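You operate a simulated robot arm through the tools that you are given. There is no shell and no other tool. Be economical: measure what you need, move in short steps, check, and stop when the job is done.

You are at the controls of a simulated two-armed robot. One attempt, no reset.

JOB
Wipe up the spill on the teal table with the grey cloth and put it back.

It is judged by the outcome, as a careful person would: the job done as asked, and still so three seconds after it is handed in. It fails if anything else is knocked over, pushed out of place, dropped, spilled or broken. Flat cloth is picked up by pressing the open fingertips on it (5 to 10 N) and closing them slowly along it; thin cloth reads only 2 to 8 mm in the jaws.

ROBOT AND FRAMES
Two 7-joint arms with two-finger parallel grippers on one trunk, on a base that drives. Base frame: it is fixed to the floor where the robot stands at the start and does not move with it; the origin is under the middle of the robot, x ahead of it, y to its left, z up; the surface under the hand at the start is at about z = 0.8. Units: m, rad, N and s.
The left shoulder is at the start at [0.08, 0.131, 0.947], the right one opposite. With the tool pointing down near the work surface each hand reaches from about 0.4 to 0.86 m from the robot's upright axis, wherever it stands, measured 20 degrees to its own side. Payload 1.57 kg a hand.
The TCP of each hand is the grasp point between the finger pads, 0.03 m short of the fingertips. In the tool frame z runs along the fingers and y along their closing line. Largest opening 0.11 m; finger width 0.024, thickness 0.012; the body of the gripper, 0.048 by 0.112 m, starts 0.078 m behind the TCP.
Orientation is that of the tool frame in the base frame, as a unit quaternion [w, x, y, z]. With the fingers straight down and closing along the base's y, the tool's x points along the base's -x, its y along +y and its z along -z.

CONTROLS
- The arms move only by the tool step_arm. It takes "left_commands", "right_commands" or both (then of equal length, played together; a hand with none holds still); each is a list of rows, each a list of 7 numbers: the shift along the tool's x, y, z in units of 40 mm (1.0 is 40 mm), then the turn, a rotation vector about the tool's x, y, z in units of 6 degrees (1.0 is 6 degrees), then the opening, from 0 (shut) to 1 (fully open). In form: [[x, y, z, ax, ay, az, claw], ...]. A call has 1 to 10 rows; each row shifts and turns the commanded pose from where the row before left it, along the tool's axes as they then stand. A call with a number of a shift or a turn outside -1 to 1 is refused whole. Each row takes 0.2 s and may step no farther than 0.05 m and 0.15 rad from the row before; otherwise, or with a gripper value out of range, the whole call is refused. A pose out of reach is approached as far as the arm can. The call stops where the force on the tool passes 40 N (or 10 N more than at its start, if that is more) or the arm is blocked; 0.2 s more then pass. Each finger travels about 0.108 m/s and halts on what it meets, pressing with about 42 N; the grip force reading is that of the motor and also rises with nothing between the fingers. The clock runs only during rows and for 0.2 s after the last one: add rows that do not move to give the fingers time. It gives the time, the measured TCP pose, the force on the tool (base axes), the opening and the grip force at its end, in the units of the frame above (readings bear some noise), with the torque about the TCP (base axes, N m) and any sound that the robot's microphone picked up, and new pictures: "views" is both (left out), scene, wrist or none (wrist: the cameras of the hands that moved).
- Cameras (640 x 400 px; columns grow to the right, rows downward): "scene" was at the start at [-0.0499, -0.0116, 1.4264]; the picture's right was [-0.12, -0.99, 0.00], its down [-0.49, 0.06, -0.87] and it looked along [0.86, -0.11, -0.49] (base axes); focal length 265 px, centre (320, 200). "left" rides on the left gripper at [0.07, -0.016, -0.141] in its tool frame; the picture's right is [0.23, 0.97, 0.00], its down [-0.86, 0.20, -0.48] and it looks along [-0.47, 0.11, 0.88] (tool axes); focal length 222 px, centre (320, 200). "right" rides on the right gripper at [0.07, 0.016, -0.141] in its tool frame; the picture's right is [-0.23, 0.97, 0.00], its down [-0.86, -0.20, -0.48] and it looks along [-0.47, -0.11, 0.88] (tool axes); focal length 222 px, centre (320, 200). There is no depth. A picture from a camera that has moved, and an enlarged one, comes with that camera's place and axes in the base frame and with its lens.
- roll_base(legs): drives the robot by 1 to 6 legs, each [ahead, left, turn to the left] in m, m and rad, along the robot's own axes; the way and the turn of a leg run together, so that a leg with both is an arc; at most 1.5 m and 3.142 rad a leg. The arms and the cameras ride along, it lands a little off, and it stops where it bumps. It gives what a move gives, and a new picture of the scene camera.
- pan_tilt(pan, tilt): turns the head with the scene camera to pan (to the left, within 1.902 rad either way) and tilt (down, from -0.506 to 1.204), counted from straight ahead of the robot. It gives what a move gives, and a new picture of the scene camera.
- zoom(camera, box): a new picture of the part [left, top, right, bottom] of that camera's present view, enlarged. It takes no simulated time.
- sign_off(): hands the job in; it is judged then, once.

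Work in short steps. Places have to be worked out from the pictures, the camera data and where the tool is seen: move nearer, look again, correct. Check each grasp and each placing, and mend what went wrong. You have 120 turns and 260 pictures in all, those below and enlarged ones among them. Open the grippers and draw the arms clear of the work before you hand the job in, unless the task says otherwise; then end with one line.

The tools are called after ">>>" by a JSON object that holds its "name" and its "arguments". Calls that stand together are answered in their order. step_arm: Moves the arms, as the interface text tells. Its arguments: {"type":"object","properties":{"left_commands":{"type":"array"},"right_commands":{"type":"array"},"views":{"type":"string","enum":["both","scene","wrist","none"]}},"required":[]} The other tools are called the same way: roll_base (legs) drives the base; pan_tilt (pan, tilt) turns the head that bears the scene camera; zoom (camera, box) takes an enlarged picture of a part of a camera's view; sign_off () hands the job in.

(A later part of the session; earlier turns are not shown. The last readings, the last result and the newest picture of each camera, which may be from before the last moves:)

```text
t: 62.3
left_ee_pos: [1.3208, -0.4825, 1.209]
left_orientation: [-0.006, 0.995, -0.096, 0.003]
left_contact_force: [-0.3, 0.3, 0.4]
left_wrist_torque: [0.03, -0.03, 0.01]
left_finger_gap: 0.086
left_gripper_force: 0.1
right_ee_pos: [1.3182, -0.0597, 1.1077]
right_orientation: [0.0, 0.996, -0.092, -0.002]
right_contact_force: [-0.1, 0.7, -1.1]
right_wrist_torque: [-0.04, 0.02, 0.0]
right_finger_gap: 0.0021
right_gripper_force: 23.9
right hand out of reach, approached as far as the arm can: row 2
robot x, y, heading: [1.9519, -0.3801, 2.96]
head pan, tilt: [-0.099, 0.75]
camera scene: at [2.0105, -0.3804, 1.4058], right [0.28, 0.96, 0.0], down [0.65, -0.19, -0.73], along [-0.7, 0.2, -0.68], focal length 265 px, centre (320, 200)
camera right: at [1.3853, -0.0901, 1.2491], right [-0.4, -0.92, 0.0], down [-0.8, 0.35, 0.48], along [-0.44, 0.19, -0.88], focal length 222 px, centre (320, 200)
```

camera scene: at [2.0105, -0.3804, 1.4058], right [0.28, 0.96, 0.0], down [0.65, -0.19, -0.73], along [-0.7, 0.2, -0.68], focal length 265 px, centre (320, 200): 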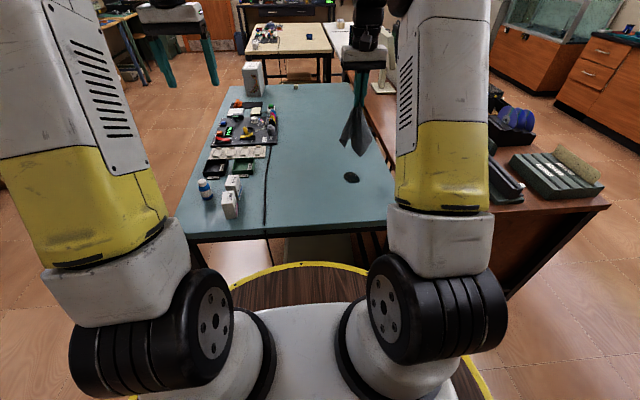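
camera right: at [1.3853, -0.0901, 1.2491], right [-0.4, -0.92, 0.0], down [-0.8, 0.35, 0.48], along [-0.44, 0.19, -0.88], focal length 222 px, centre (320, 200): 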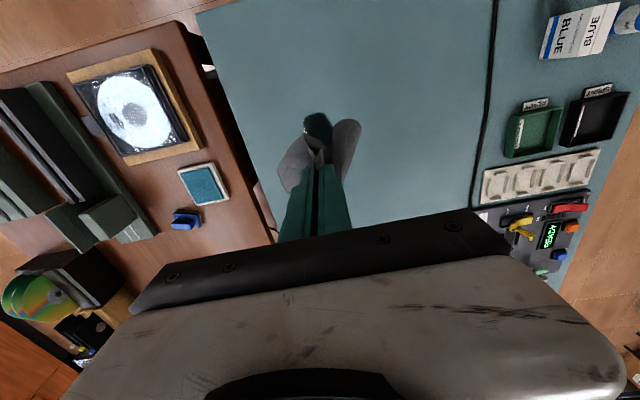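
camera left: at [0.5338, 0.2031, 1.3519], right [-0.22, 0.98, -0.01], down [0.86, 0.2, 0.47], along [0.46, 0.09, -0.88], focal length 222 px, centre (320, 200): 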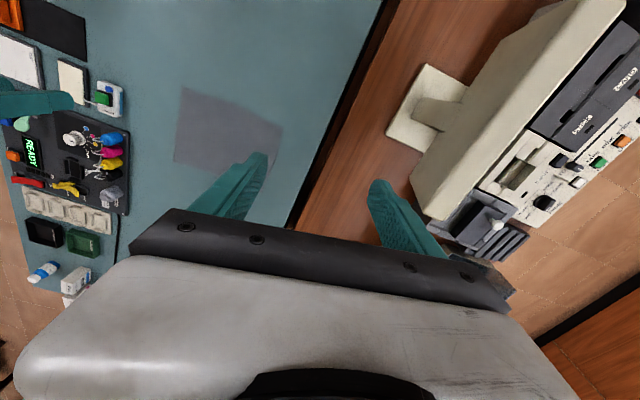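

The hand is just above the spill. I lower the cloth onto it.

>>> {"name": "step_arm", "arguments": {"right_commands": [[-0.2, 0, 1, 0, 0, 0, 0], [0, 0, 1, 0, 0, 0, 0], [0, 0, 1, 0, 0, 0, 0], [0, 0, 1, 0, 0, 0, 0], [0, 0, 1, 0, 0, 0, 0], [0, 0, 0.9, 0, 0, 0, 0]]}}

```text
t: 63.7
left_ee_pos: [1.322, -0.4826, 1.2083]
left_orientation: [-0.006, 0.995, -0.097, 0.004]
left_contact_force: [1.1, -0.5, 1.1]
left_wrist_torque: [0.05, -0.03, 0.02]
left_finger_gap: 0.0859
left_gripper_force: 0.0
right_ee_pos: [1.312, -0.0608, 0.8733]
right_orientation: [0.0, 0.996, -0.092, -0.003]
right_contact_force: [0.1, 0.3, 0.4]
right_wrist_torque: [-0.02, 0.03, -0.03]
right_finger_gap: 0.0019
right_gripper_force: 23.3
robot x, y, heading: [1.9557, -0.3812, 2.959]
head pan, tilt: [-0.099, 0.75]
camera scene: at [2.0107, -0.3805, 1.4058], right [0.28, 0.96, 0.0], down [0.65, -0.19, -0.73], along [-0.7, 0.2, -0.68], focal length 265 px, centre (320, 200)
camera right: at [1.3788, -0.0885, 1.0155], right [-0.4, -0.92, 0.0], down [-0.8, 0.35, 0.48], along [-0.44, 0.19, -0.88], focal length 222 px, centre (320, 200)
```

scene: 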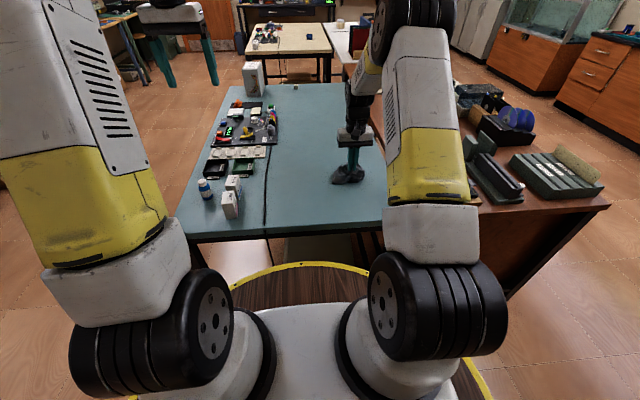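
right: 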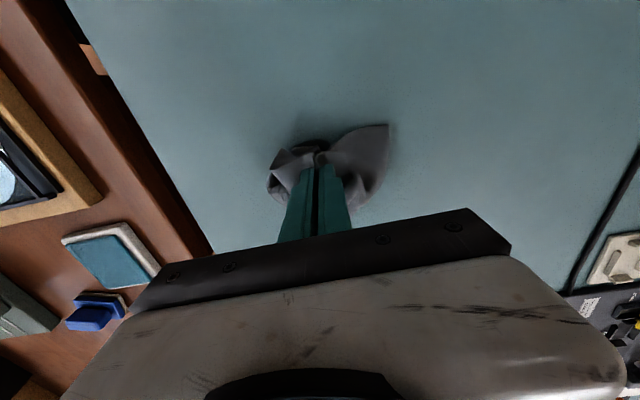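

The spill's robot-side edge is still peeking out at about x 1.33. I press down gently, then rub.

>>> {"name": "step_arm", "arguments": {"right_commands": [[0, 0, 0.4, 0, 0, 0, 0], [0, 0, 0.3, 0, 0, 0, 0], [0, 0, 0.15, 0, 0, 0, 0]], "views": "wrist"}}

```text
t: 64.5
left_ee_pos: [1.3214, -0.4822, 1.2099]
left_orientation: [-0.006, 0.995, -0.097, 0.003]
left_contact_force: [0.2, -0.1, -0.2]
left_wrist_torque: [0.0, 0.01, 0.0]
left_finger_gap: 0.0858
left_gripper_force: 0.1
right_ee_pos: [1.3108, -0.0587, 0.8388]
right_orientation: [0.0, 0.996, -0.092, -0.003]
right_contact_force: [-0.3, -0.2, 0.5]
right_wrist_torque: [0.01, 0.02, -0.04]
right_finger_gap: 0.0021
right_gripper_force: 23.6
robot x, y, heading: [1.9505, -0.3776, 2.961]
head pan, tilt: [-0.099, 0.75]
camera right: at [1.377, -0.0883, 0.9808], right [-0.4, -0.92, 0.0], down [-0.8, 0.35, 0.48], along [-0.44, 0.19, -0.88], focal length 222 px, centre (320, 200)
```

right: 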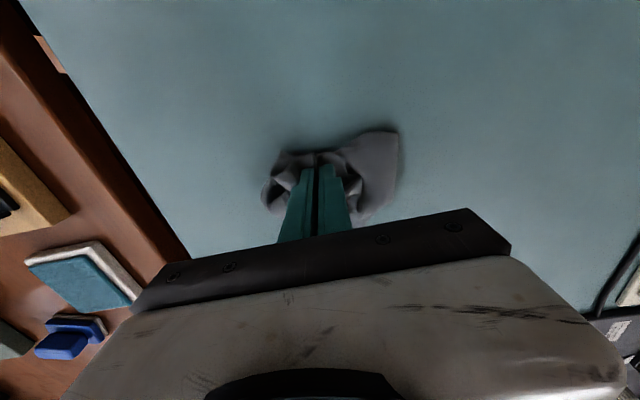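

Still no resistance. I creep down further in 2 mm steps.

>>> {"name": "step_arm", "arguments": {"right_commands": [[0, 0, 0.08, 0, 0, 0, 0], [0, 0, 0.06, 0, 0, 0, 0]], "views": "none"}}

```text
t: 65.1
left_ee_pos: [1.3211, -0.4817, 1.2085]
left_orientation: [-0.006, 0.995, -0.097, 0.004]
left_contact_force: [0.1, -0.9, 0.4]
left_wrist_torque: [0.01, -0.01, 0.0]
left_finger_gap: 0.0856
left_gripper_force: 0.1
right_ee_pos: [1.3098, -0.0591, 0.8348]
right_orientation: [-0.001, 0.996, -0.093, -0.004]
right_contact_force: [1.2, -0.3, 6.6]
right_wrist_torque: [-0.01, -0.01, -0.02]
right_finger_gap: 0.0021
right_gripper_force: 23.7
robot x, y, heading: [1.9499, -0.3791, 2.958]
head pan, tilt: [-0.099, 0.75]
```

Pressing at 6.6 N. I rub over the spill with gentle strokes.

>>> {"name": "step_arm", "arguments": {"right_commands": [[0.5, 0, 0, 0, 0, 0, 0], [0.4, 0, 0, 0, 0, 0, 0], [-0.5, 0.3, 0, 0, 0, 0, 0], [-0.6, 0.3, 0, 0, 0, 0, 0], [-0.6, 0, 0, 0, 0, 0, 0], [-0.4, -0.3, 0, 0, 0, 0, 0], [0.6, -0.3, 0, 0, 0, 0, 0], [0.6, -0.3, 0, 0, 0, 0, 0], [0.6, -0.3, 0, 0, 0, 0, 0], [0.3, 0.6, 0, 0, 0, 0, 0]], "views": "wrist"}}

```text
t: 67.3
left_ee_pos: [1.3208, -0.482, 1.2088]
left_orientation: [-0.006, 0.995, -0.097, 0.004]
left_contact_force: [0.5, 0.1, 0.7]
left_wrist_torque: [0.0, 0.01, 0.02]
left_finger_gap: 0.086
left_gripper_force: 0.1
right_ee_pos: [1.3453, -0.065, 0.8336]
right_orientation: [0.0, 0.996, -0.093, -0.002]
right_contact_force: [-1.8, -0.3, 2.8]
right_wrist_torque: [-0.01, 0.03, -0.01]
right_finger_gap: 0.0019
right_gripper_force: 23.5
robot x, y, heading: [1.9519, -0.3794, 2.953]
head pan, tilt: [-0.099, 0.75]
camera right: at [1.4114, -0.0946, 0.9753], right [-0.4, -0.92, 0.0], down [-0.8, 0.35, 0.48], along [-0.44, 0.19, -0.88], focal length 222 px, centre (320, 200)
```

right: 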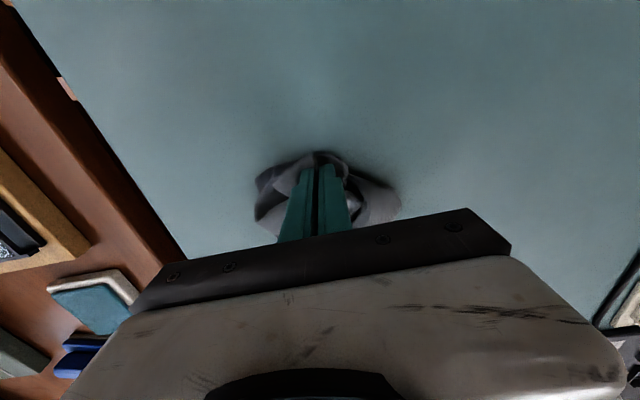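

It slides well. I do a second, slightly firmer round with sideways strokes.

>>> {"name": "step_arm", "arguments": {"right_commands": [[-0.5, 0, 0.04, 0, 0, 0, 0], [-0.5, 0.5, 0, 0, 0, 0, 0], [0, 0.4, 0, 0, 0, 0, 0], [-0.4, -0.6, 0, 0, 0, 0, 0], [0, -0.6, 0, 0, 0, 0, 0], [0, -0.5, 0, 0, 0, 0, 0], [-0.4, 0.6, 0, 0, 0, 0, 0], [0, 0.6, 0, 0, 0, 0, 0], [0.5, -0.4, 0, 0, 0, 0, 0], [0.5, 0, 0, 0, 0, 0, 0]], "views": "none"}}

>>> {"name": "step_arm", "arguments": {"right_commands": [[0, 0, -1, 0, 0, 0, 0], [0, 0, -1, 0, 0, 0, 0], [0, 0, -1, 0, 0, 0, 0], [0, 0, -1, 0, 0, 0, 0], [0, 0, -1, 0, 0, 0, 0], [0, 0, -1, 0, 0, 0, 0], [0, 0, -1, 0, 0, 0, 0]]}}

```text
t: 69.5
left_ee_pos: [1.3203, -0.4834, 1.2095]
left_orientation: [-0.006, 0.995, -0.096, 0.004]
left_contact_force: [-1.4, -0.4, 0.1]
left_wrist_torque: [-0.04, -0.02, -0.01]
left_finger_gap: 0.0856
left_gripper_force: 0.1
right_ee_pos: [1.3149, -0.0624, 0.8324]
right_orientation: [0.001, 0.996, -0.093, -0.002]
right_contact_force: [-4.0, 0.2, 13.8]
right_wrist_torque: [0.05, 0.18, -0.03]
right_finger_gap: 0.002
right_gripper_force: 23.1
robot x, y, heading: [1.9521, -0.3742, 2.956]
head pan, tilt: [-0.099, 0.75]
```

```text
t: 71.1
left_ee_pos: [1.3204, -0.4829, 1.2096]
left_orientation: [-0.006, 0.995, -0.096, 0.004]
left_contact_force: [0.5, 0.3, -0.7]
left_wrist_torque: [0.0, -0.01, 0.02]
left_finger_gap: 0.0858
left_gripper_force: 0.1
right_ee_pos: [1.3162, -0.0597, 1.1121]
right_orientation: [0.0, 0.996, -0.093, -0.003]
right_contact_force: [-0.5, 0.3, -0.5]
right_wrist_torque: [-0.01, -0.01, -0.01]
right_finger_gap: 0.0021
right_gripper_force: 23.5
robot x, y, heading: [1.9497, -0.3767, 2.96]
head pan, tilt: [-0.099, 0.75]
camera scene: at [2.0103, -0.3803, 1.4058], right [0.28, 0.96, 0.0], down [0.66, -0.19, -0.73], along [-0.7, 0.2, -0.68], focal length 265 px, centre (320, 200)
camera right: at [1.3802, -0.0872, 1.2544], right [-0.4, -0.92, 0.0], down [-0.8, 0.35, 0.48], along [-0.44, 0.19, -0.88], focal length 222 px, centre (320, 200)
```

scene: 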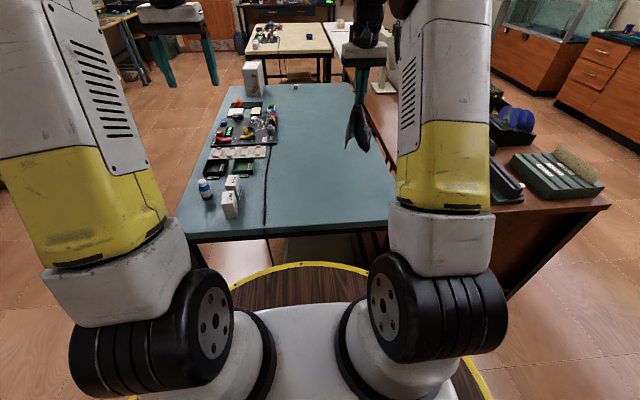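
right: 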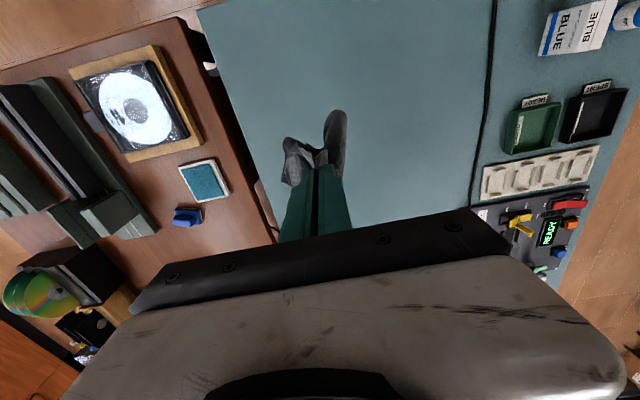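

The spill looks gone and the cloth is darker. I zoom to look for residue.

>>> {"name": "zoom", "arguments": {"camera": "right", "box": [230, 20, 470, 220]}}

>>> {"name": "zoom", "arguments": {"camera": "scene", "box": [270, 120, 400, 220]}}

```text
2.00 times, centred on (350, 120) of right
camera zoom: at [1.3802, -0.0872, 1.2544], right [-0.4, -0.92, 0.0], down [-0.8, 0.35, 0.48], along [-0.44, 0.19, -0.88], focal length 444 px, centre (260, 360)
```

zoom: 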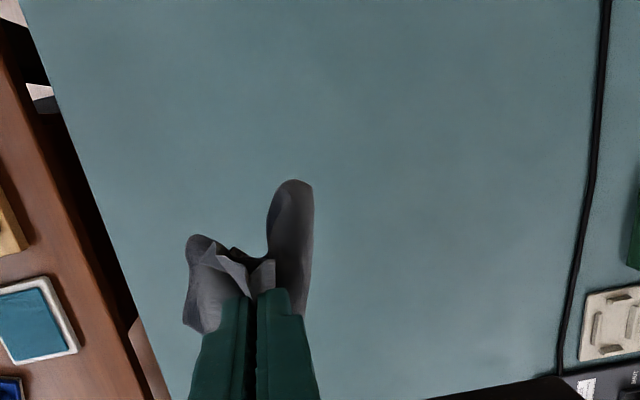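

```text
4.00 times, centred on (335, 170) of scene
camera zoom: at [2.0103, -0.3803, 1.4058], right [0.28, 0.96, 0.0], down [0.66, -0.19, -0.73], along [-0.7, 0.2, -0.68], focal length 1059 px, centre (260, 320)
```

zoom: 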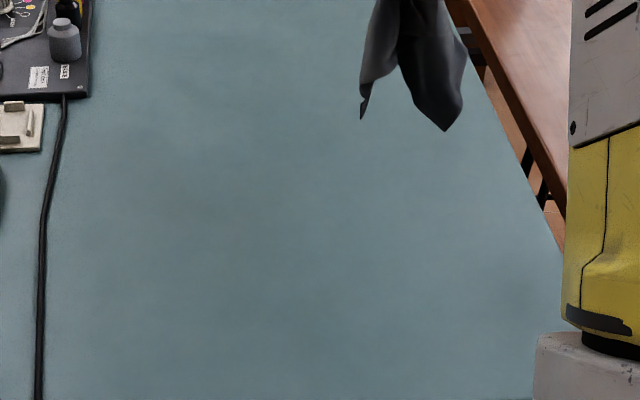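

The table is clean there. Now I raise the cloth and retrace the route back to the front of the table.

>>> {"name": "step_arm", "arguments": {"right_commands": [[0.8, 0, -1, 0, 0, 0, 0], [0, 0, -1, 0, 0, 0, 0], [0, 0, -1, 0, 0, 0, 0], [0, 0, -1, 0, 0, 0, 0], [0, 0, -0.5, 0, 0, 0, 0]], "views": "none"}}

>>> {"name": "roll_base", "arguments": {"legs": [[0, 0, -1.38], [-0.8, 0, 0]]}}

```text
refused: row 1 steps farther than a row can; nothing moved
```

```text
t: 78.8
left_ee_pos: [1.734, -0.5865, 1.2085]
left_orientation: [0.002, -0.7, 0.714, -0.006]
left_contact_force: [0.1, -0.2, -0.5]
left_wrist_torque: [0.0, 0.01, -0.02]
left_finger_gap: 0.0856
left_gripper_force: 0.0
right_ee_pos: [2.1492, -0.5051, 1.113]
right_orientation: [0.002, -0.704, 0.711, 0.002]
right_contact_force: [-0.8, 0.0, -0.2]
right_wrist_torque: [-0.01, -0.02, 0.05]
right_finger_gap: 0.0019
right_gripper_force: 23.8
robot x, y, heading: [1.9468, -1.1915, 1.571]
head pan, tilt: [-0.099, 0.75]
camera scene: at [1.9558, -1.2467, 1.4058], right [0.99, -0.11, 0.0], down [-0.07, -0.68, -0.73], along [0.08, 0.73, -0.68], focal length 265 px, centre (320, 200)
```

scene: 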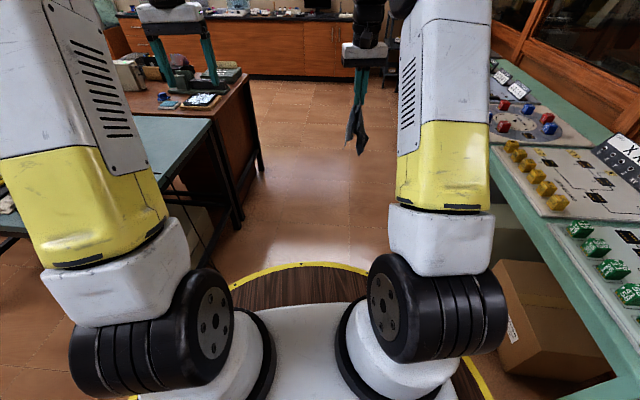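

The raise was refused (step too long), but the turn went clear. I raise the cloth now, before passing the equipment.

>>> {"name": "step_arm", "arguments": {"right_commands": [[0.5, 0, 0, 0, 0, 0, 0], [0, 0, -1, 0, 0, 0, 0], [0, 0, -1, 0, 0, 0, 0], [0, 0, -1, 0, 0, 0, 0], [0, 0, -1, 0, 0, 0, 0], [0, 0, -0.5, 0, 0, 0, 0]], "views": "none"}}

```text
t: 80.2
left_ee_pos: [1.7348, -0.586, 1.2092]
left_orientation: [0.002, -0.701, 0.713, -0.007]
left_contact_force: [0.2, -0.1, -0.1]
left_wrist_torque: [0.0, -0.01, 0.01]
left_finger_gap: 0.0858
left_gripper_force: 0.0
right_ee_pos: [2.1512, -0.5263, 1.2936]
right_orientation: [0.001, -0.704, 0.71, 0.001]
right_contact_force: [-0.3, 0.5, -1.5]
right_wrist_torque: [0.0, 0.02, 0.03]
right_finger_gap: 0.0021
right_gripper_force: 23.3
robot x, y, heading: [1.948, -1.189, 1.564]
head pan, tilt: [-0.099, 0.75]
```

Cloth is at 1.29 m. Now I strafe left back along the table, keeping y≈−1.19.

>>> {"name": "roll_base", "arguments": {"legs": [[0, 1.2, 0], [0, 0.95, 0]]}}

```text
t: 91.0
left_ee_pos: [-0.4498, -0.587, 1.2097]
left_orientation: [0.004, -0.707, 0.708, -0.006]
left_contact_force: [-1.0, -0.8, 0.4]
left_wrist_torque: [0.01, -0.01, 0.04]
left_finger_gap: 0.086
left_gripper_force: 0.1
right_ee_pos: [-0.0341, -0.5206, 1.2933]
right_orientation: [-0.002, 0.709, -0.705, -0.001]
right_contact_force: [0.3, 1.1, 0.4]
right_wrist_torque: [0.02, 0.01, 0.03]
right_finger_gap: 0.0022
right_gripper_force: 23.7
robot x, y, heading: [-0.2284, -1.1864, 1.579]
head pan, tilt: [-0.099, 0.75]
camera scene: at [-0.2189, -1.2442, 1.4058], right [1.0, -0.09, 0.0], down [-0.06, -0.68, -0.73], along [0.07, 0.73, -0.68], focal length 265 px, centre (320, 200)
```

scene: 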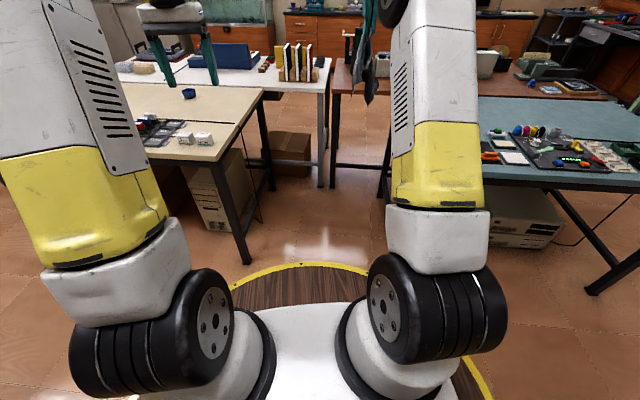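

Now I turn to face the table again and strafe back left, following its slanted front edge.

>>> {"name": "roll_base", "arguments": {"legs": [[0, 0, -1.575], [0.08, 0.8, 0]]}}

```text
t: 99.2
left_ee_pos: [0.4569, -0.157, 1.2098]
left_orientation: [-0.002, 0.006, 1.0, -0.006]
left_contact_force: [-0.4, -0.4, -0.5]
left_wrist_torque: [0.0, 0.02, 0.01]
left_finger_gap: 0.0859
left_gripper_force: 0.0
right_ee_pos: [0.5185, -0.5749, 1.2928]
right_orientation: [0.003, 0.003, 1.0, 0.0]
right_contact_force: [-0.6, -0.9, -1.0]
right_wrist_torque: [0.0, 0.0, 0.07]
right_finger_gap: 0.0021
right_gripper_force: 23.5
robot x, y, heading: [-0.144, -0.3726, -0.006]
head pan, tilt: [-0.099, 0.75]
camera scene: at [-0.2032, -0.3825, 1.4058], right [-0.1, -0.99, 0.0], down [-0.68, 0.07, -0.73], along [0.73, -0.08, -0.68], focal length 265 px, centre (320, 200)
```

scene: 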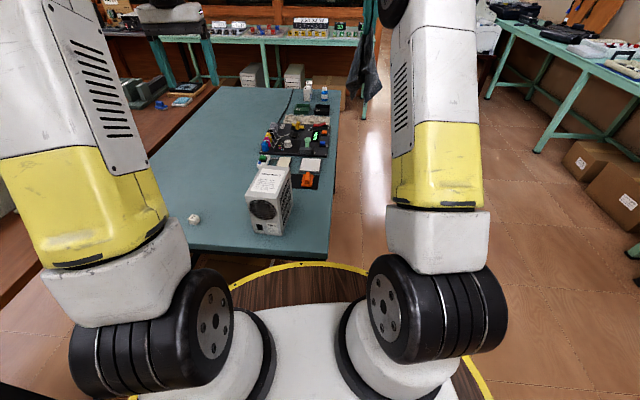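

All is undisturbed so far. I continue to the starting place.

>>> {"name": "roll_base", "arguments": {"legs": [[0.09, 0.36, 0]]}}

>>> {"name": "pan_tilt", "arguments": {"pan": -0.122, "tilt": 0.6}}

```text
t: 101.6
left_ee_pos: [0.5469, 0.2007, 1.2076]
left_orientation: [-0.002, 0.007, 1.0, -0.006]
left_contact_force: [0.3, -0.3, 0.2]
left_wrist_torque: [0.0, 0.02, -0.03]
left_finger_gap: 0.0858
left_gripper_force: 0.1
right_ee_pos: [0.6077, -0.2168, 1.2928]
right_orientation: [0.003, 0.004, 1.0, 0.001]
right_contact_force: [0.1, 0.2, -0.5]
right_wrist_torque: [0.03, 0.03, 0.03]
right_finger_gap: 0.0021
right_gripper_force: 23.4
robot x, y, heading: [-0.0575, -0.0136, -0.006]
head pan, tilt: [-0.099, 0.75]
camera scene: at [-0.1132, -0.0232, 1.4058], right [-0.11, -0.99, 0.0], down [-0.68, 0.07, -0.73], along [0.73, -0.08, -0.68], focal length 265 px, centre (320, 200)
```

scene: 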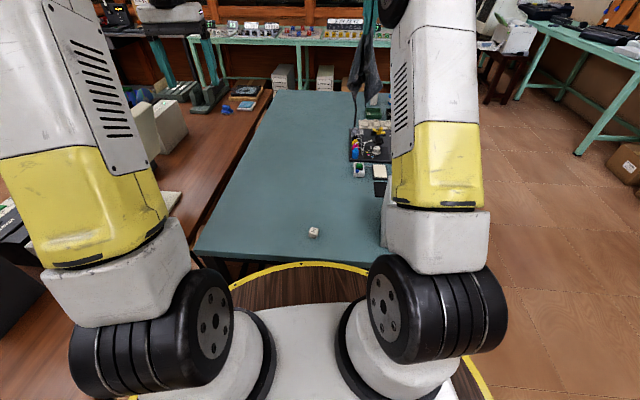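

```text
t: 102.3
left_ee_pos: [0.5474, 0.2, 1.209]
left_orientation: [-0.002, 0.008, 1.0, -0.006]
left_contact_force: [-0.9, -0.8, 0.2]
left_wrist_torque: [-0.03, 0.0, 0.02]
left_finger_gap: 0.0859
left_gripper_force: 0.1
right_ee_pos: [0.6086, -0.2175, 1.2937]
right_orientation: [0.003, 0.004, 1.0, 0.0]
right_contact_force: [0.6, 1.0, -0.5]
right_wrist_torque: [-0.03, 0.01, 0.03]
right_finger_gap: 0.002
right_gripper_force: 23.5
robot x, y, heading: [-0.0566, -0.0137, -0.006]
head pan, tilt: [-0.122, 0.6]
camera scene: at [-0.108, -0.0257, 1.4186], right [-0.13, -0.99, 0.0], down [-0.56, 0.07, -0.82], along [0.82, -0.11, -0.57], focal length 265 px, centre (320, 200)
```

scene: 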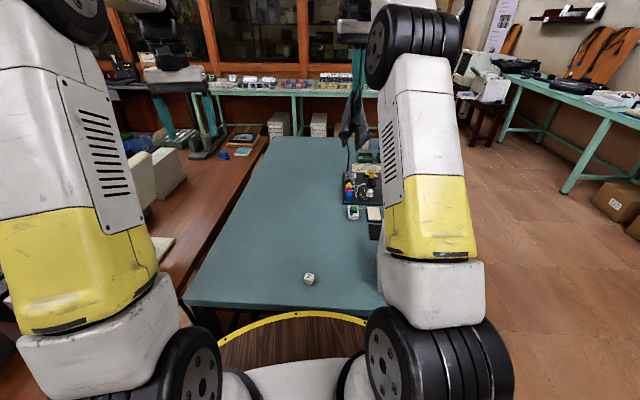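

I'll lay the cloth out by touching its free end down at the far side and drawing it back. First I drive 5 cm ahead and move over.

>>> {"name": "roll_base", "arguments": {"legs": [[0.05, 0.01, 0]]}}

>>> {"name": "step_arm", "arguments": {"right_commands": [[0, 1, 0, 0, 0, 0, 0], [0, 1, 0.5, 0, 0, 0, 0], [0, 1, 0.5, 0, 0, 0, 0], [0, 1, 0.5, 0, 0, 0, 0], [0, 1, 0.5, 0, 0, 0, 0], [-0.6, 0.5, 0.5, 0, 0, 0, 0], [-1, 0, 0.5, 0, 0, 0, 0], [-1, 0, 0.5, 0, 0, 0, 0], [-0.9, 0, 0.5, 0, 0, 0, 0], [0, 0, 1, 0, 0, 0, 0]]}}

```text
t: 103.2
left_ee_pos: [0.5975, 0.2104, 1.2099]
left_orientation: [-0.002, 0.008, 1.0, -0.006]
left_contact_force: [-0.5, 0.0, -0.7]
left_wrist_torque: [-0.02, 0.0, 0.0]
left_finger_gap: 0.0858
left_gripper_force: 0.0
right_ee_pos: [0.6579, -0.2074, 1.2933]
right_orientation: [0.003, 0.005, 1.0, 0.0]
right_contact_force: [-0.6, -0.5, 0.1]
right_wrist_torque: [0.01, 0.01, 0.03]
right_finger_gap: 0.0022
right_gripper_force: 23.4
robot x, y, heading: [-0.0056, -0.005, -0.005]
head pan, tilt: [-0.122, 0.6]
camera scene: at [-0.0579, -0.016, 1.4186], right [-0.13, -0.99, 0.0], down [-0.56, 0.07, -0.83], along [0.82, -0.11, -0.56], focal length 265 px, centre (320, 200)
```

scene: 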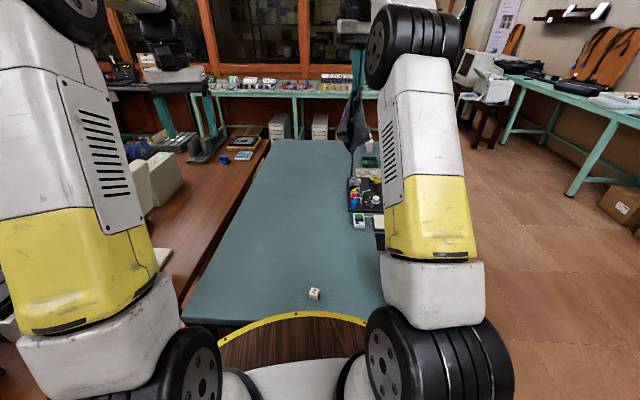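

```text
t: 105.4
left_ee_pos: [0.5983, 0.2104, 1.2088]
left_orientation: [-0.001, 0.008, 1.0, -0.007]
left_contact_force: [0.6, 0.3, -0.4]
left_wrist_torque: [-0.01, -0.03, 0.01]
left_finger_gap: 0.0859
left_gripper_force: 0.1
right_ee_pos: [0.7595, -0.0011, 1.0888]
right_orientation: [0.002, 0.005, 1.0, 0.0]
right_contact_force: [-0.7, 0.0, 0.1]
right_wrist_torque: [0.01, -0.02, 0.02]
right_finger_gap: 0.0018
right_gripper_force: 24.2
right hand out of reach, approached as far as the arm can: row 8, 9, 10
robot x, y, heading: [-0.0045, -0.006, -0.005]
head pan, tilt: [-0.122, 0.6]
camera scene: at [-0.0581, -0.0159, 1.4186], right [-0.13, -0.99, 0.0], down [-0.56, 0.07, -0.83], along [0.82, -0.11, -0.56], focal length 265 px, centre (320, 200)
camera right: at [0.6879, 0.0161, 1.2308], right [0.24, 0.97, 0.0], down [0.85, -0.21, 0.48], along [0.47, -0.11, -0.88], focal length 222 px, centre (320, 200)
```

scene: 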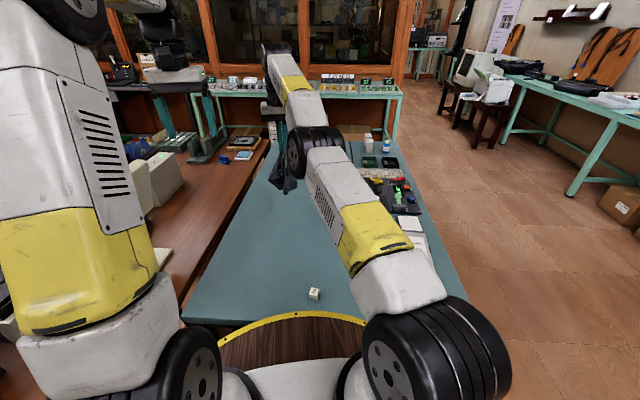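
right: 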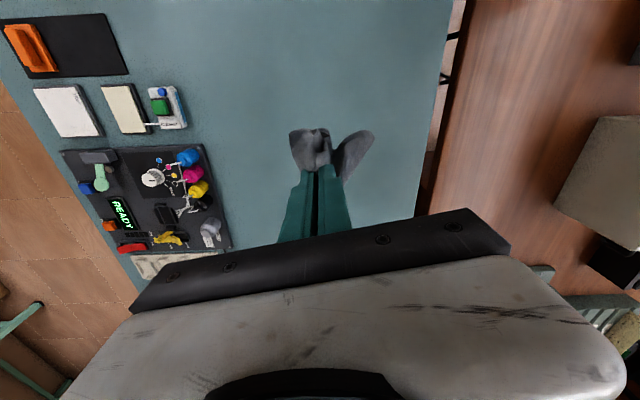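

Reach limits me to x≈0.76–0.80. I lower to where the free end touches the table.

>>> {"name": "step_arm", "arguments": {"right_commands": [[0, 0, 0.8, 0, 0, 0, 0], [0, 0, 0.8, 0, 0, 0, 0], [0, 0, 0.8, 0, 0, 0, 0], [0, 0, 0, 0, 0, 0, 0]]}}

```text
t: 106.4
left_ee_pos: [0.5969, 0.2107, 1.2095]
left_orientation: [-0.003, 0.008, 1.0, -0.006]
left_contact_force: [-0.1, -0.8, -0.1]
left_wrist_torque: [-0.04, 0.03, 0.0]
left_finger_gap: 0.0858
left_gripper_force: 0.1
right_ee_pos: [0.7823, 0.0065, 0.9976]
right_orientation: [0.002, 0.004, 1.0, 0.0]
right_contact_force: [-0.3, -1.3, -0.2]
right_wrist_torque: [0.01, -0.02, 0.06]
right_finger_gap: 0.002
right_gripper_force: 23.5
right hand out of reach, approached as far as the arm can: row 1, 2, 3
robot x, y, heading: [-0.0021, -0.0071, -0.009]
head pan, tilt: [-0.122, 0.6]
camera scene: at [-0.0576, -0.0159, 1.4186], right [-0.13, -0.99, 0.0], down [-0.56, 0.07, -0.82], along [0.82, -0.11, -0.57], focal length 265 px, centre (320, 200)
camera right: at [0.7118, 0.0233, 1.1384], right [0.24, 0.97, 0.0], down [0.85, -0.21, 0.48], along [0.47, -0.11, -0.88], focal length 222 px, centre (320, 200)
```

scene: 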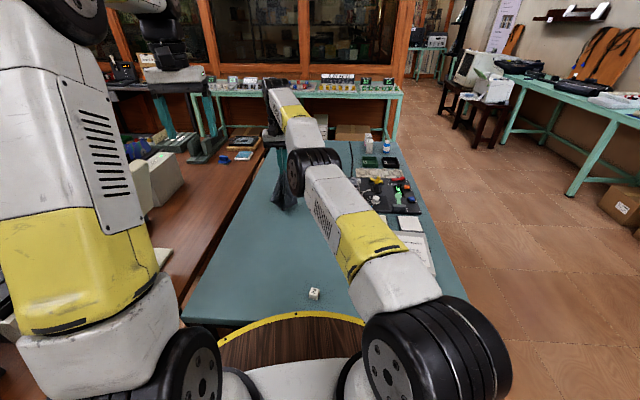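
right: 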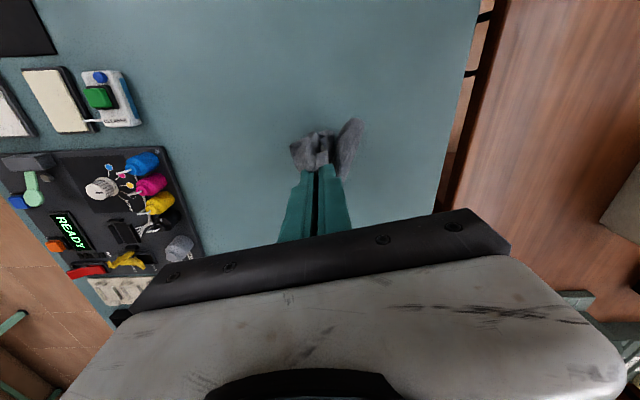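

The free end is near touching. I now lower while drawing back toward the robot to spread it out.

>>> {"name": "step_arm", "arguments": {"right_commands": [[0, 0, 0.8, 0, 0, 0, 0], [0.4, 0, 0.6, 0, 0, 0, 0], [0.5, 0, 0.55, 0, 0, 0, 0], [0.6, 0, 0.5, 0, 0, 0, 0], [0.6, 0, 0.5, 0, 0, 0, 0], [0.6, 0, 0.45, 0, 0, 0, 0], [0.6, 0, 0.4, 0, 0, 0, 0]]}}

```text
t: 108.0
left_ee_pos: [0.5978, 0.2097, 1.2092]
left_orientation: [-0.002, 0.008, 1.0, -0.006]
left_contact_force: [0.5, 0.3, 0.0]
left_wrist_torque: [0.01, -0.01, -0.01]
left_finger_gap: 0.0858
left_gripper_force: 0.2
right_ee_pos: [0.7868, 0.0413, 0.8537]
right_orientation: [0.001, 0.004, 1.0, -0.001]
right_contact_force: [0.3, 0.1, 0.6]
right_wrist_torque: [-0.02, 0.01, 0.06]
right_finger_gap: 0.002
right_gripper_force: 24.4
right hand out of reach, approached as far as the arm can: row 1, 2, 3, 4, 5, 6, 7
robot x, y, heading: [-0.0076, -0.006, -0.003]
head pan, tilt: [-0.122, 0.6]
camera scene: at [-0.0576, -0.016, 1.4186], right [-0.13, -0.99, 0.0], down [-0.56, 0.07, -0.82], along [0.82, -0.11, -0.57], focal length 265 px, centre (320, 200)
camera right: at [0.7176, 0.0581, 0.9954], right [0.24, 0.97, 0.0], down [0.85, -0.21, 0.48], along [0.47, -0.11, -0.88], focal length 222 px, centre (320, 200)
```

scene: 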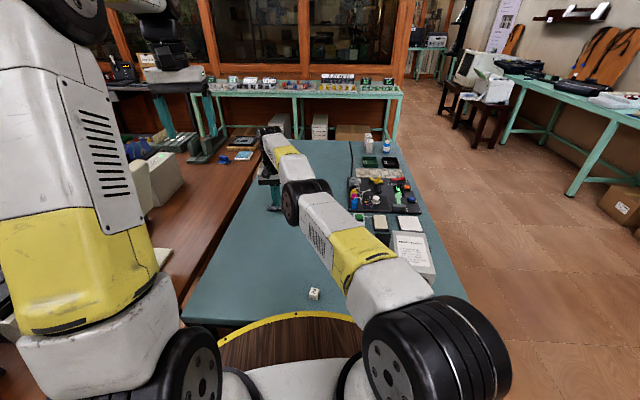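
right: 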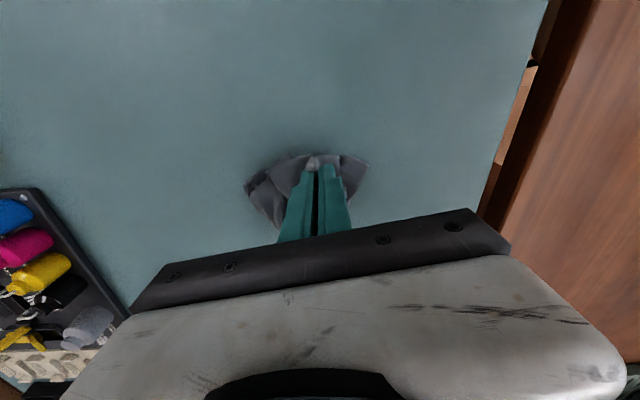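

The arm lagged and stayed at x 0.79. I hold for a moment to see whether it settles to its commanded pose.

>>> {"name": "step_arm", "arguments": {"right_commands": [[0, 0, 0, 0, 0, 0, 0], [0, 0, 0, 0, 0, 0, 0], [0, 0, 0, 0, 0, 0, 0]], "views": "none"}}

```text
t: 108.8
left_ee_pos: [0.5977, 0.2105, 1.2086]
left_orientation: [-0.003, 0.008, 1.0, -0.006]
left_contact_force: [0.5, -0.3, 0.4]
left_wrist_torque: [0.04, -0.01, 0.01]
left_finger_gap: 0.0858
left_gripper_force: 0.2
right_ee_pos: [0.7885, 0.0407, 0.854]
right_orientation: [0.001, 0.005, 1.0, 0.0]
right_contact_force: [-0.3, -0.3, 0.0]
right_wrist_torque: [-0.01, -0.02, -0.02]
right_finger_gap: 0.002
right_gripper_force: 23.4
robot x, y, heading: [-0.0067, -0.0079, -0.008]
head pan, tilt: [-0.122, 0.6]
```

The arm seems stuck at an awkward configuration. I raise it and draw back.

>>> {"name": "step_arm", "arguments": {"right_commands": [[0, 0, -0.8, 0, 0, 0, 0], [0, 0, -0.8, 0, 0, 0, 0], [0.3, 0, -0.8, 0, 0, 0, 0], [0.5, 0, -0.8, 0, 0, 0, 0], [0.6, 0, -0.4, 0, 0, 0, 0], [0.6, 0, 0, 0, 0, 0, 0]], "views": "wrist"}}

```text
t: 110.2
left_ee_pos: [0.5982, 0.2096, 1.2107]
left_orientation: [-0.003, 0.007, 1.0, -0.006]
left_contact_force: [1.0, -0.2, 1.1]
left_wrist_torque: [0.02, 0.02, 0.01]
left_finger_gap: 0.0859
left_gripper_force: 0.0
right_ee_pos: [0.7638, 0.0606, 1.0104]
right_orientation: [0.002, 0.005, 1.0, 0.0]
right_contact_force: [-0.6, -0.1, -0.3]
right_wrist_torque: [0.03, 0.03, 0.01]
right_finger_gap: 0.0017
right_gripper_force: 23.5
right hand out of reach, approached as far as the arm can: row 3, 4, 5, 6
robot x, y, heading: [-0.006, -0.0048, -0.007]
head pan, tilt: [-0.122, 0.6]
camera right: at [0.6937, 0.0777, 1.1526], right [0.24, 0.97, 0.0], down [0.85, -0.21, 0.48], along [0.47, -0.11, -0.88], focal length 222 px, centre (320, 200)
```

right: 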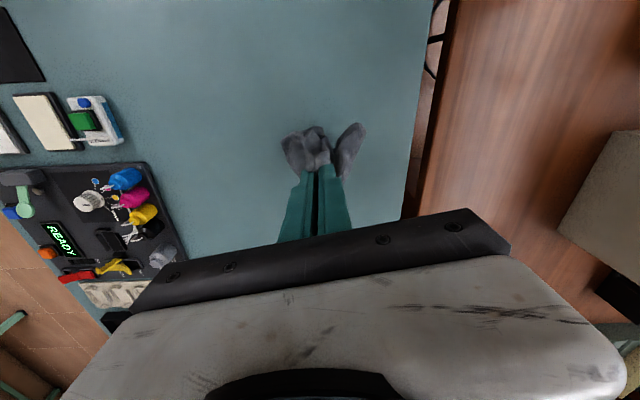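

It drifts left when retracting, which suggests a joint limit. I move right (−y) and raise to unwind, then retract.

>>> {"name": "step_arm", "arguments": {"right_commands": [[0, -0.8, -0.5, 0, 0, 0, 0], [0, -0.8, -0.5, 0, 0, 0, 0], [0, -0.8, -0.5, 0, 0, 0, 0], [0, -0.8, -0.5, 0, 0, 0, 0], [0, -0.8, -0.5, 0, 0, 0, 0], [0.5, -0.8, 0, 0, 0, 0, 0], [0.8, 0, 0, 0, 0, 0, 0], [0.8, 0, 0, 0, 0, 0, 0], [0.8, 0, 0, 0, 0, 0, 0]]}}

```text
t: 112.2
left_ee_pos: [0.5981, 0.21, 1.2081]
left_orientation: [-0.003, 0.009, 1.0, -0.005]
left_contact_force: [0.1, -0.4, 0.5]
left_wrist_torque: [-0.01, 0.0, -0.03]
left_finger_gap: 0.0859
left_gripper_force: 0.0
right_ee_pos: [0.7573, -0.1246, 1.1408]
right_orientation: [0.002, 0.005, 1.0, 0.001]
right_contact_force: [0.2, 0.8, -0.5]
right_wrist_torque: [-0.01, -0.01, -0.01]
right_finger_gap: 0.0023
right_gripper_force: 23.9
right hand out of reach, approached as far as the arm can: row 1, 6, 7, 8, 9
robot x, y, heading: [-0.0024, -0.0013, -0.006]
head pan, tilt: [-0.122, 0.6]
camera scene: at [-0.0575, -0.016, 1.4186], right [-0.13, -0.99, 0.0], down [-0.56, 0.07, -0.82], along [0.82, -0.11, -0.57], focal length 265 px, centre (320, 200)
camera right: at [0.6863, -0.1082, 1.2821], right [0.24, 0.97, 0.0], down [0.85, -0.21, 0.48], along [0.47, -0.11, -0.88], focal length 222 px, centre (320, 200)
```

scene: 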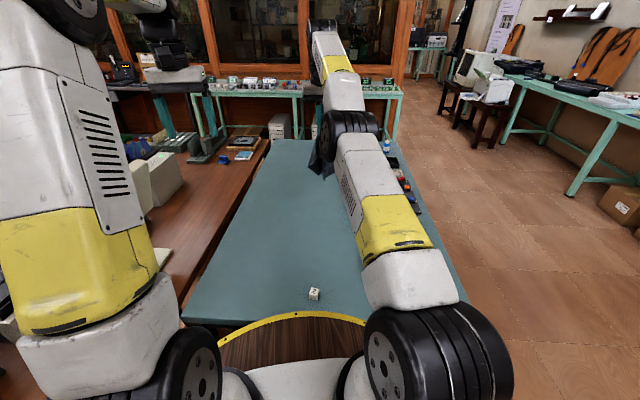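
right: 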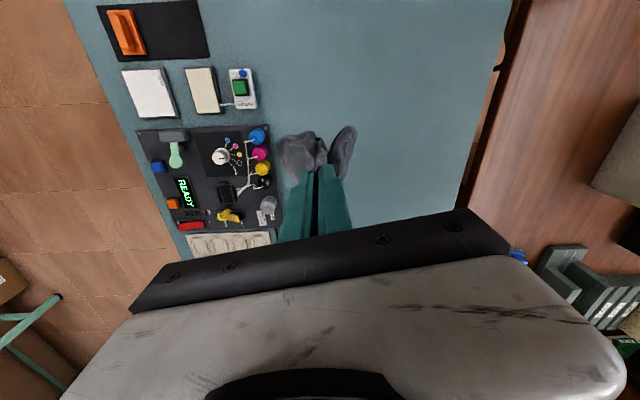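

The arm is almost straight and won't fold from here. I raise it high along its outward path and try drawing in from there.

>>> {"name": "step_arm", "arguments": {"right_commands": [[0, 0, -0.8, 0, 0, 0, 0], [0, 0, -0.8, 0, 0, 0, 0], [0, -0.4, -0.8, 0, 0, 0, 0], [0, -0.4, -0.8, 0, 0, 0, 0], [0.4, -0.4, 0, 0, 0, 0, 0], [0.4, 0, 0, 0, 0, 0, 0], [0.4, 0, 0, 0, 0, 0, 0]], "views": "scene"}}

```text
t: 113.8
left_ee_pos: [0.598, 0.2094, 1.2085]
left_orientation: [-0.002, 0.009, 1.0, -0.006]
left_contact_force: [-0.7, 1.1, 0.7]
left_wrist_torque: [0.01, 0.01, 0.0]
left_finger_gap: 0.086
left_gripper_force: 0.1
right_ee_pos: [0.6728, -0.1635, 1.2154]
right_orientation: [0.003, 0.004, 1.0, 0.001]
right_contact_force: [-0.3, 0.6, -0.4]
right_wrist_torque: [-0.01, 0.03, 0.01]
right_finger_gap: 0.0019
right_gripper_force: 23.5
right hand out of reach, approached as far as the arm can: row 1, 2, 3, 4
robot x, y, heading: [-0.0025, -0.0017, -0.007]
head pan, tilt: [-0.122, 0.6]
camera scene: at [-0.0575, -0.016, 1.4186], right [-0.13, -0.99, 0.0], down [-0.56, 0.07, -0.82], along [0.82, -0.11, -0.57], focal length 265 px, centre (320, 200)
```

scene: 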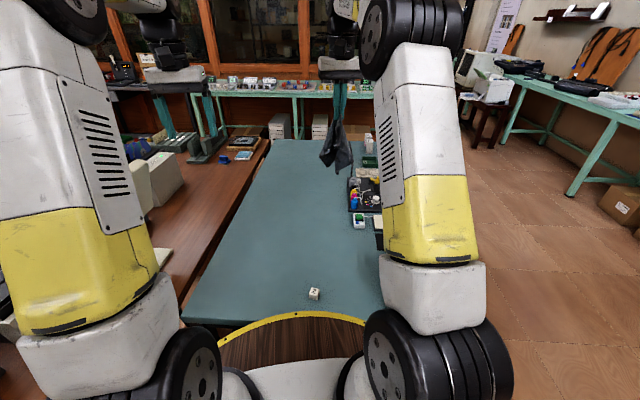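

Recovered. This time I stay well inside reach: descend first to z≈1.03 at x 0.67, then go out to x 0.72.

>>> {"name": "step_arm", "arguments": {"right_commands": [[0, 0.85, 0.5, 0, 0, 0, 0], [0, 0.85, 0.5, 0, 0, 0, 0], [0, 0.85, 0.5, 0, 0, 0, 0], [0, 0.85, 0.5, 0, 0, 0, 0], [0, 0.85, 0.5, 0, 0, 0, 0], [0, 0, 0.9, 0, 0, 0, 0], [0, 0, 0.9, 0, 0, 0, 0], [-0.6, 0, 0.3, 0, 0, 0, 0], [-0.6, 0, 0, 0, 0, 0, 0]]}}

```text
t: 115.8
left_ee_pos: [0.5968, 0.211, 1.2085]
left_orientation: [-0.003, 0.008, 1.0, -0.005]
left_contact_force: [0.1, 0.1, 0.3]
left_wrist_torque: [0.02, -0.01, -0.02]
left_finger_gap: 0.0857
left_gripper_force: 0.1
right_ee_pos: [0.7224, 0.0085, 1.0302]
right_orientation: [0.002, 0.004, 1.0, 0.0]
right_contact_force: [-0.7, -0.1, 0.2]
right_wrist_torque: [0.01, -0.04, 0.01]
right_finger_gap: 0.0019
right_gripper_force: 23.6
robot x, y, heading: [-0.004, -0.0016, -0.004]
head pan, tilt: [-0.122, 0.6]
camera scene: at [-0.0578, -0.0159, 1.4186], right [-0.13, -0.99, 0.0], down [-0.56, 0.07, -0.83], along [0.82, -0.11, -0.56], focal length 265 px, centre (320, 200)
camera right: at [0.653, 0.0248, 1.1716], right [0.24, 0.97, 0.0], down [0.85, -0.21, 0.48], along [0.47, -0.11, -0.88], focal length 222 px, centre (320, 200)
```

scene: 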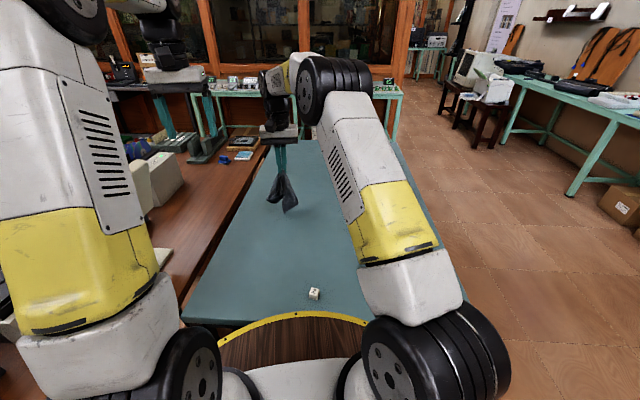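
right: 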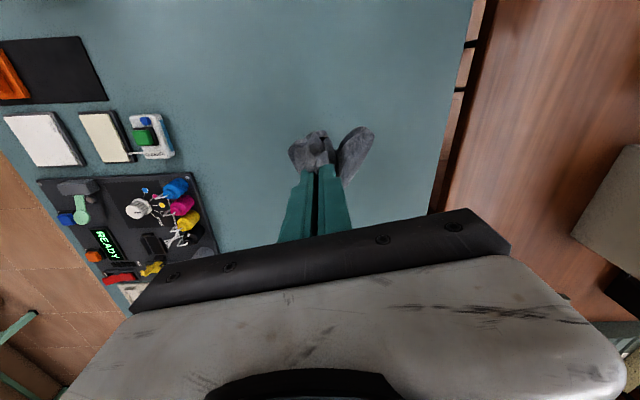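

Good posture now. A touch further out, then I lower onto the free end and draw back while lowering.

>>> {"name": "step_arm", "arguments": {"right_commands": [[-0.6, 0, 0.5, 0, 0, 0, 0], [0, 0, 0.8, 0, 0, 0, 0], [0.4, 0, 0.5, 0, 0, 0, 0], [0.5, 0, 0.5, 0, 0, 0, 0], [0.5, 0, 0.5, 0, 0, 0, 0], [0.5, 0, 0.5, 0, 0, 0, 0], [0.5, 0, 0.5, 0, 0, 0, 0], [0.5, 0, 0.4, 0, 0, 0, 0], [0.3, 0, 0.2, 0, 0, 0, 0]]}}

```text
t: 117.8
left_ee_pos: [0.5979, 0.2105, 1.2093]
left_orientation: [-0.002, 0.008, 1.0, -0.007]
left_contact_force: [-0.1, -0.2, 0.1]
left_wrist_torque: [0.01, 0.05, -0.02]
left_finger_gap: 0.0859
left_gripper_force: 0.1
right_ee_pos: [0.6203, 0.0067, 0.8564]
right_orientation: [0.004, 0.004, 1.0, 0.002]
right_contact_force: [0.6, 0.7, 0.0]
right_wrist_torque: [-0.01, -0.01, -0.01]
right_finger_gap: 0.0023
right_gripper_force: 24.0
robot x, y, heading: [-0.0071, -0.0071, -0.004]
head pan, tilt: [-0.122, 0.6]
camera scene: at [-0.0576, -0.0159, 1.4186], right [-0.13, -0.99, 0.0], down [-0.56, 0.07, -0.82], along [0.82, -0.11, -0.57], focal length 265 px, centre (320, 200)
camera right: at [0.5492, 0.0235, 0.9975], right [0.24, 0.97, 0.0], down [0.85, -0.21, 0.48], along [0.47, -0.11, -0.88], focal length 222 px, centre (320, 200)
```

scene: 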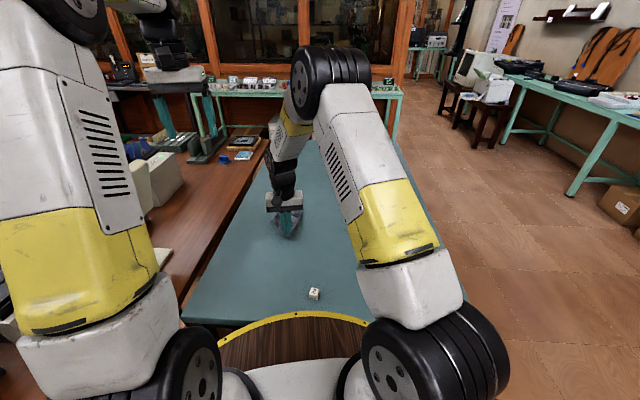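
right: 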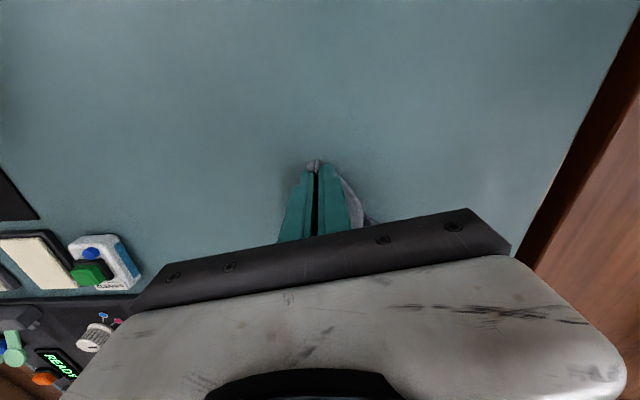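

The cloth is stretched away from the robot as wanted. I lower the last 2 cm and open slowly.

>>> {"name": "step_arm", "arguments": {"right_commands": [[0, 0, 0.35, 0, 0, 0, 0], [0, 0, 0.15, 0, 0, 0, 0], [0, 0, 0, 0, 0, 0, 0.1], [0, 0, 0, 0, 0, 0, 0.2], [0, 0, 0, 0, 0, 0, 0.35], [0, 0, 0, 0, 0, 0, 0.5], [0, 0, -0.5, 0, 0, 0, 0.5], [0, 0, -1, 0, 0, 0, 0.5], [0, 0, -1, 0, 0, 0, 0.5], [0, 0, -1, 0, 0, 0, 0.5]]}}

```text
t: 120.0
left_ee_pos: [0.5974, 0.2104, 1.2091]
left_orientation: [-0.003, 0.008, 1.0, -0.006]
left_contact_force: [-0.2, -0.3, 0.3]
left_wrist_torque: [0.0, 0.01, 0.01]
left_finger_gap: 0.0859
left_gripper_force: 0.0
right_ee_pos: [0.6217, 0.0078, 0.9748]
right_orientation: [0.002, 0.004, 1.0, 0.0]
right_contact_force: [0.1, 0.1, 0.2]
right_wrist_torque: [0.0, 0.01, 0.01]
right_finger_gap: 0.0549
right_gripper_force: 0.0
robot x, y, heading: [-0.0006, -0.0071, -0.004]
head pan, tilt: [-0.122, 0.6]
camera scene: at [-0.0574, -0.0159, 1.4187], right [-0.13, -0.99, 0.0], down [-0.56, 0.07, -0.82], along [0.82, -0.11, -0.57], focal length 265 px, centre (320, 200)
camera right: at [0.5502, 0.0246, 1.1163], right [0.24, 0.97, 0.0], down [0.85, -0.21, 0.48], along [0.47, -0.11, -0.88], focal length 222 px, centre (320, 200)
```

scene: 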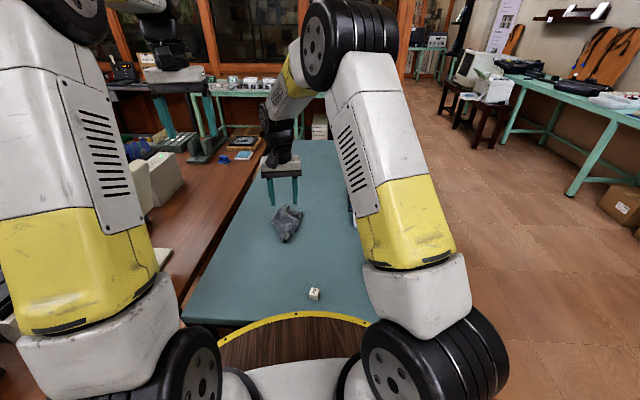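
right: 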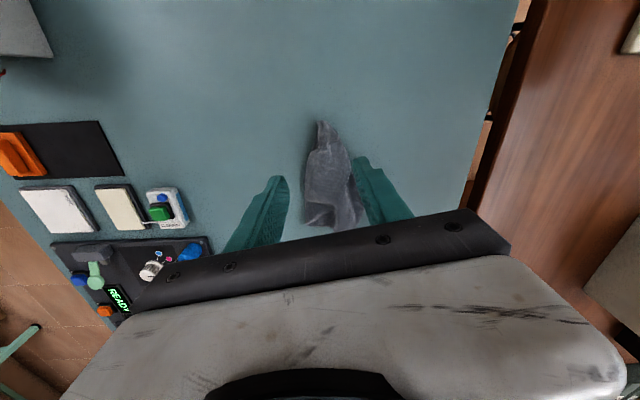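

Released. The cloth lies in the right area but bunched lengthways. I move the hand aside and look more closely.

>>> {"name": "step_arm", "arguments": {"right_commands": [[0, -0.8, -0.8, 0, 0, 0, 0.5], [0, -1, 0, 0, 0, 0, 0.5], [0, -1, 0, 0, 0, 0, 0.5], [0, -1, 0, 0, 0, 0, 0.5], [0, -1, 0, 0, 0, 0, 0.5]], "views": "wrist"}}

>>> {"name": "zoom", "arguments": {"camera": "scene", "box": [220, 180, 360, 270]}}

>>> {"name": "zoom", "arguments": {"camera": "left", "box": [40, 20, 360, 220]}}

```text
t: 121.2
left_ee_pos: [0.5974, 0.2098, 1.2091]
left_orientation: [-0.003, 0.007, 1.0, -0.005]
left_contact_force: [-0.4, 0.6, 0.1]
left_wrist_torque: [-0.05, 0.02, 0.02]
left_finger_gap: 0.0859
left_gripper_force: 0.1
right_ee_pos: [0.6201, -0.1849, 1.0066]
right_orientation: [0.002, 0.003, 1.0, 0.001]
right_contact_force: [0.6, 0.3, 0.7]
right_wrist_torque: [-0.03, 0.0, -0.03]
right_finger_gap: 0.0549
right_gripper_force: 0.0
robot x, y, heading: [-0.007, -0.0032, -0.001]
head pan, tilt: [-0.122, 0.6]
camera right: at [0.5491, -0.1676, 1.1488], right [0.23, 0.97, 0.0], down [0.85, -0.21, 0.48], along [0.47, -0.11, -0.88], focal length 222 px, centre (320, 200)
```

right: 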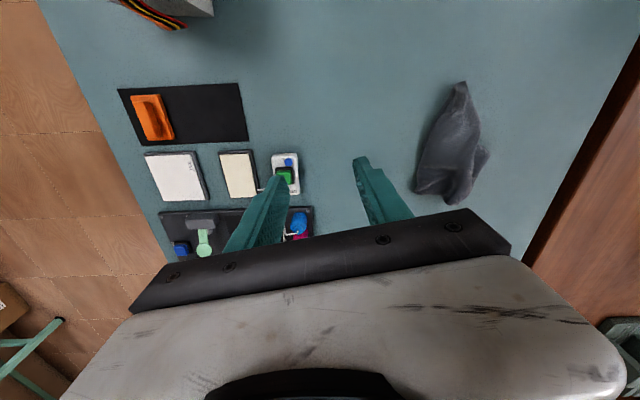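

```text
4.44 times, centred on (290, 225) of scene
camera zoom: at [-0.0576, -0.0156, 1.4186], right [-0.13, -0.99, 0.0], down [-0.56, 0.07, -0.82], along [0.82, -0.11, -0.57], focal length 1176 px, centre (453, 89)
```

zoom: 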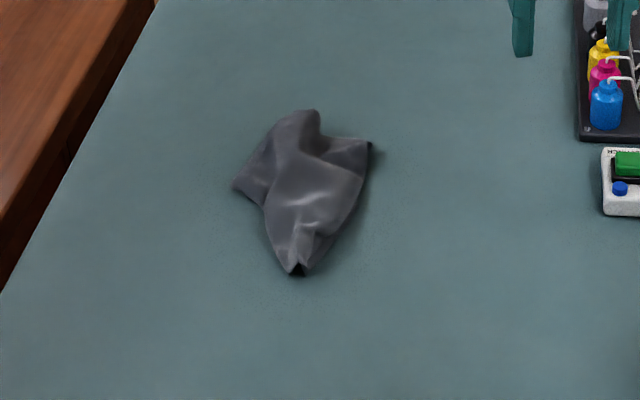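

```text
2.00 times, centred on (200, 120) of left
camera zoom: at [0.5295, 0.1965, 1.3514], right [-0.21, 0.98, -0.01], down [0.86, 0.19, 0.47], along [0.46, 0.09, -0.88], focal length 444 px, centre (560, 360)
```

zoom: 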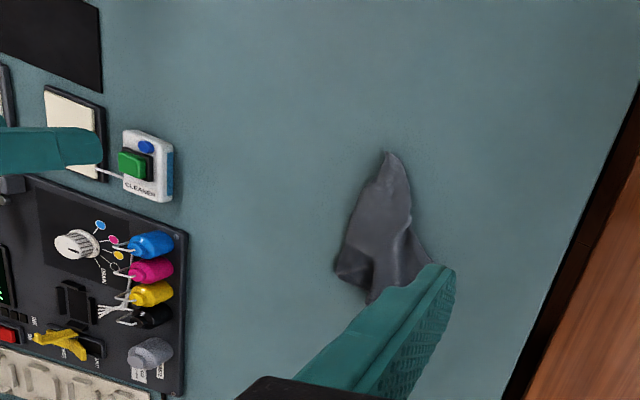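

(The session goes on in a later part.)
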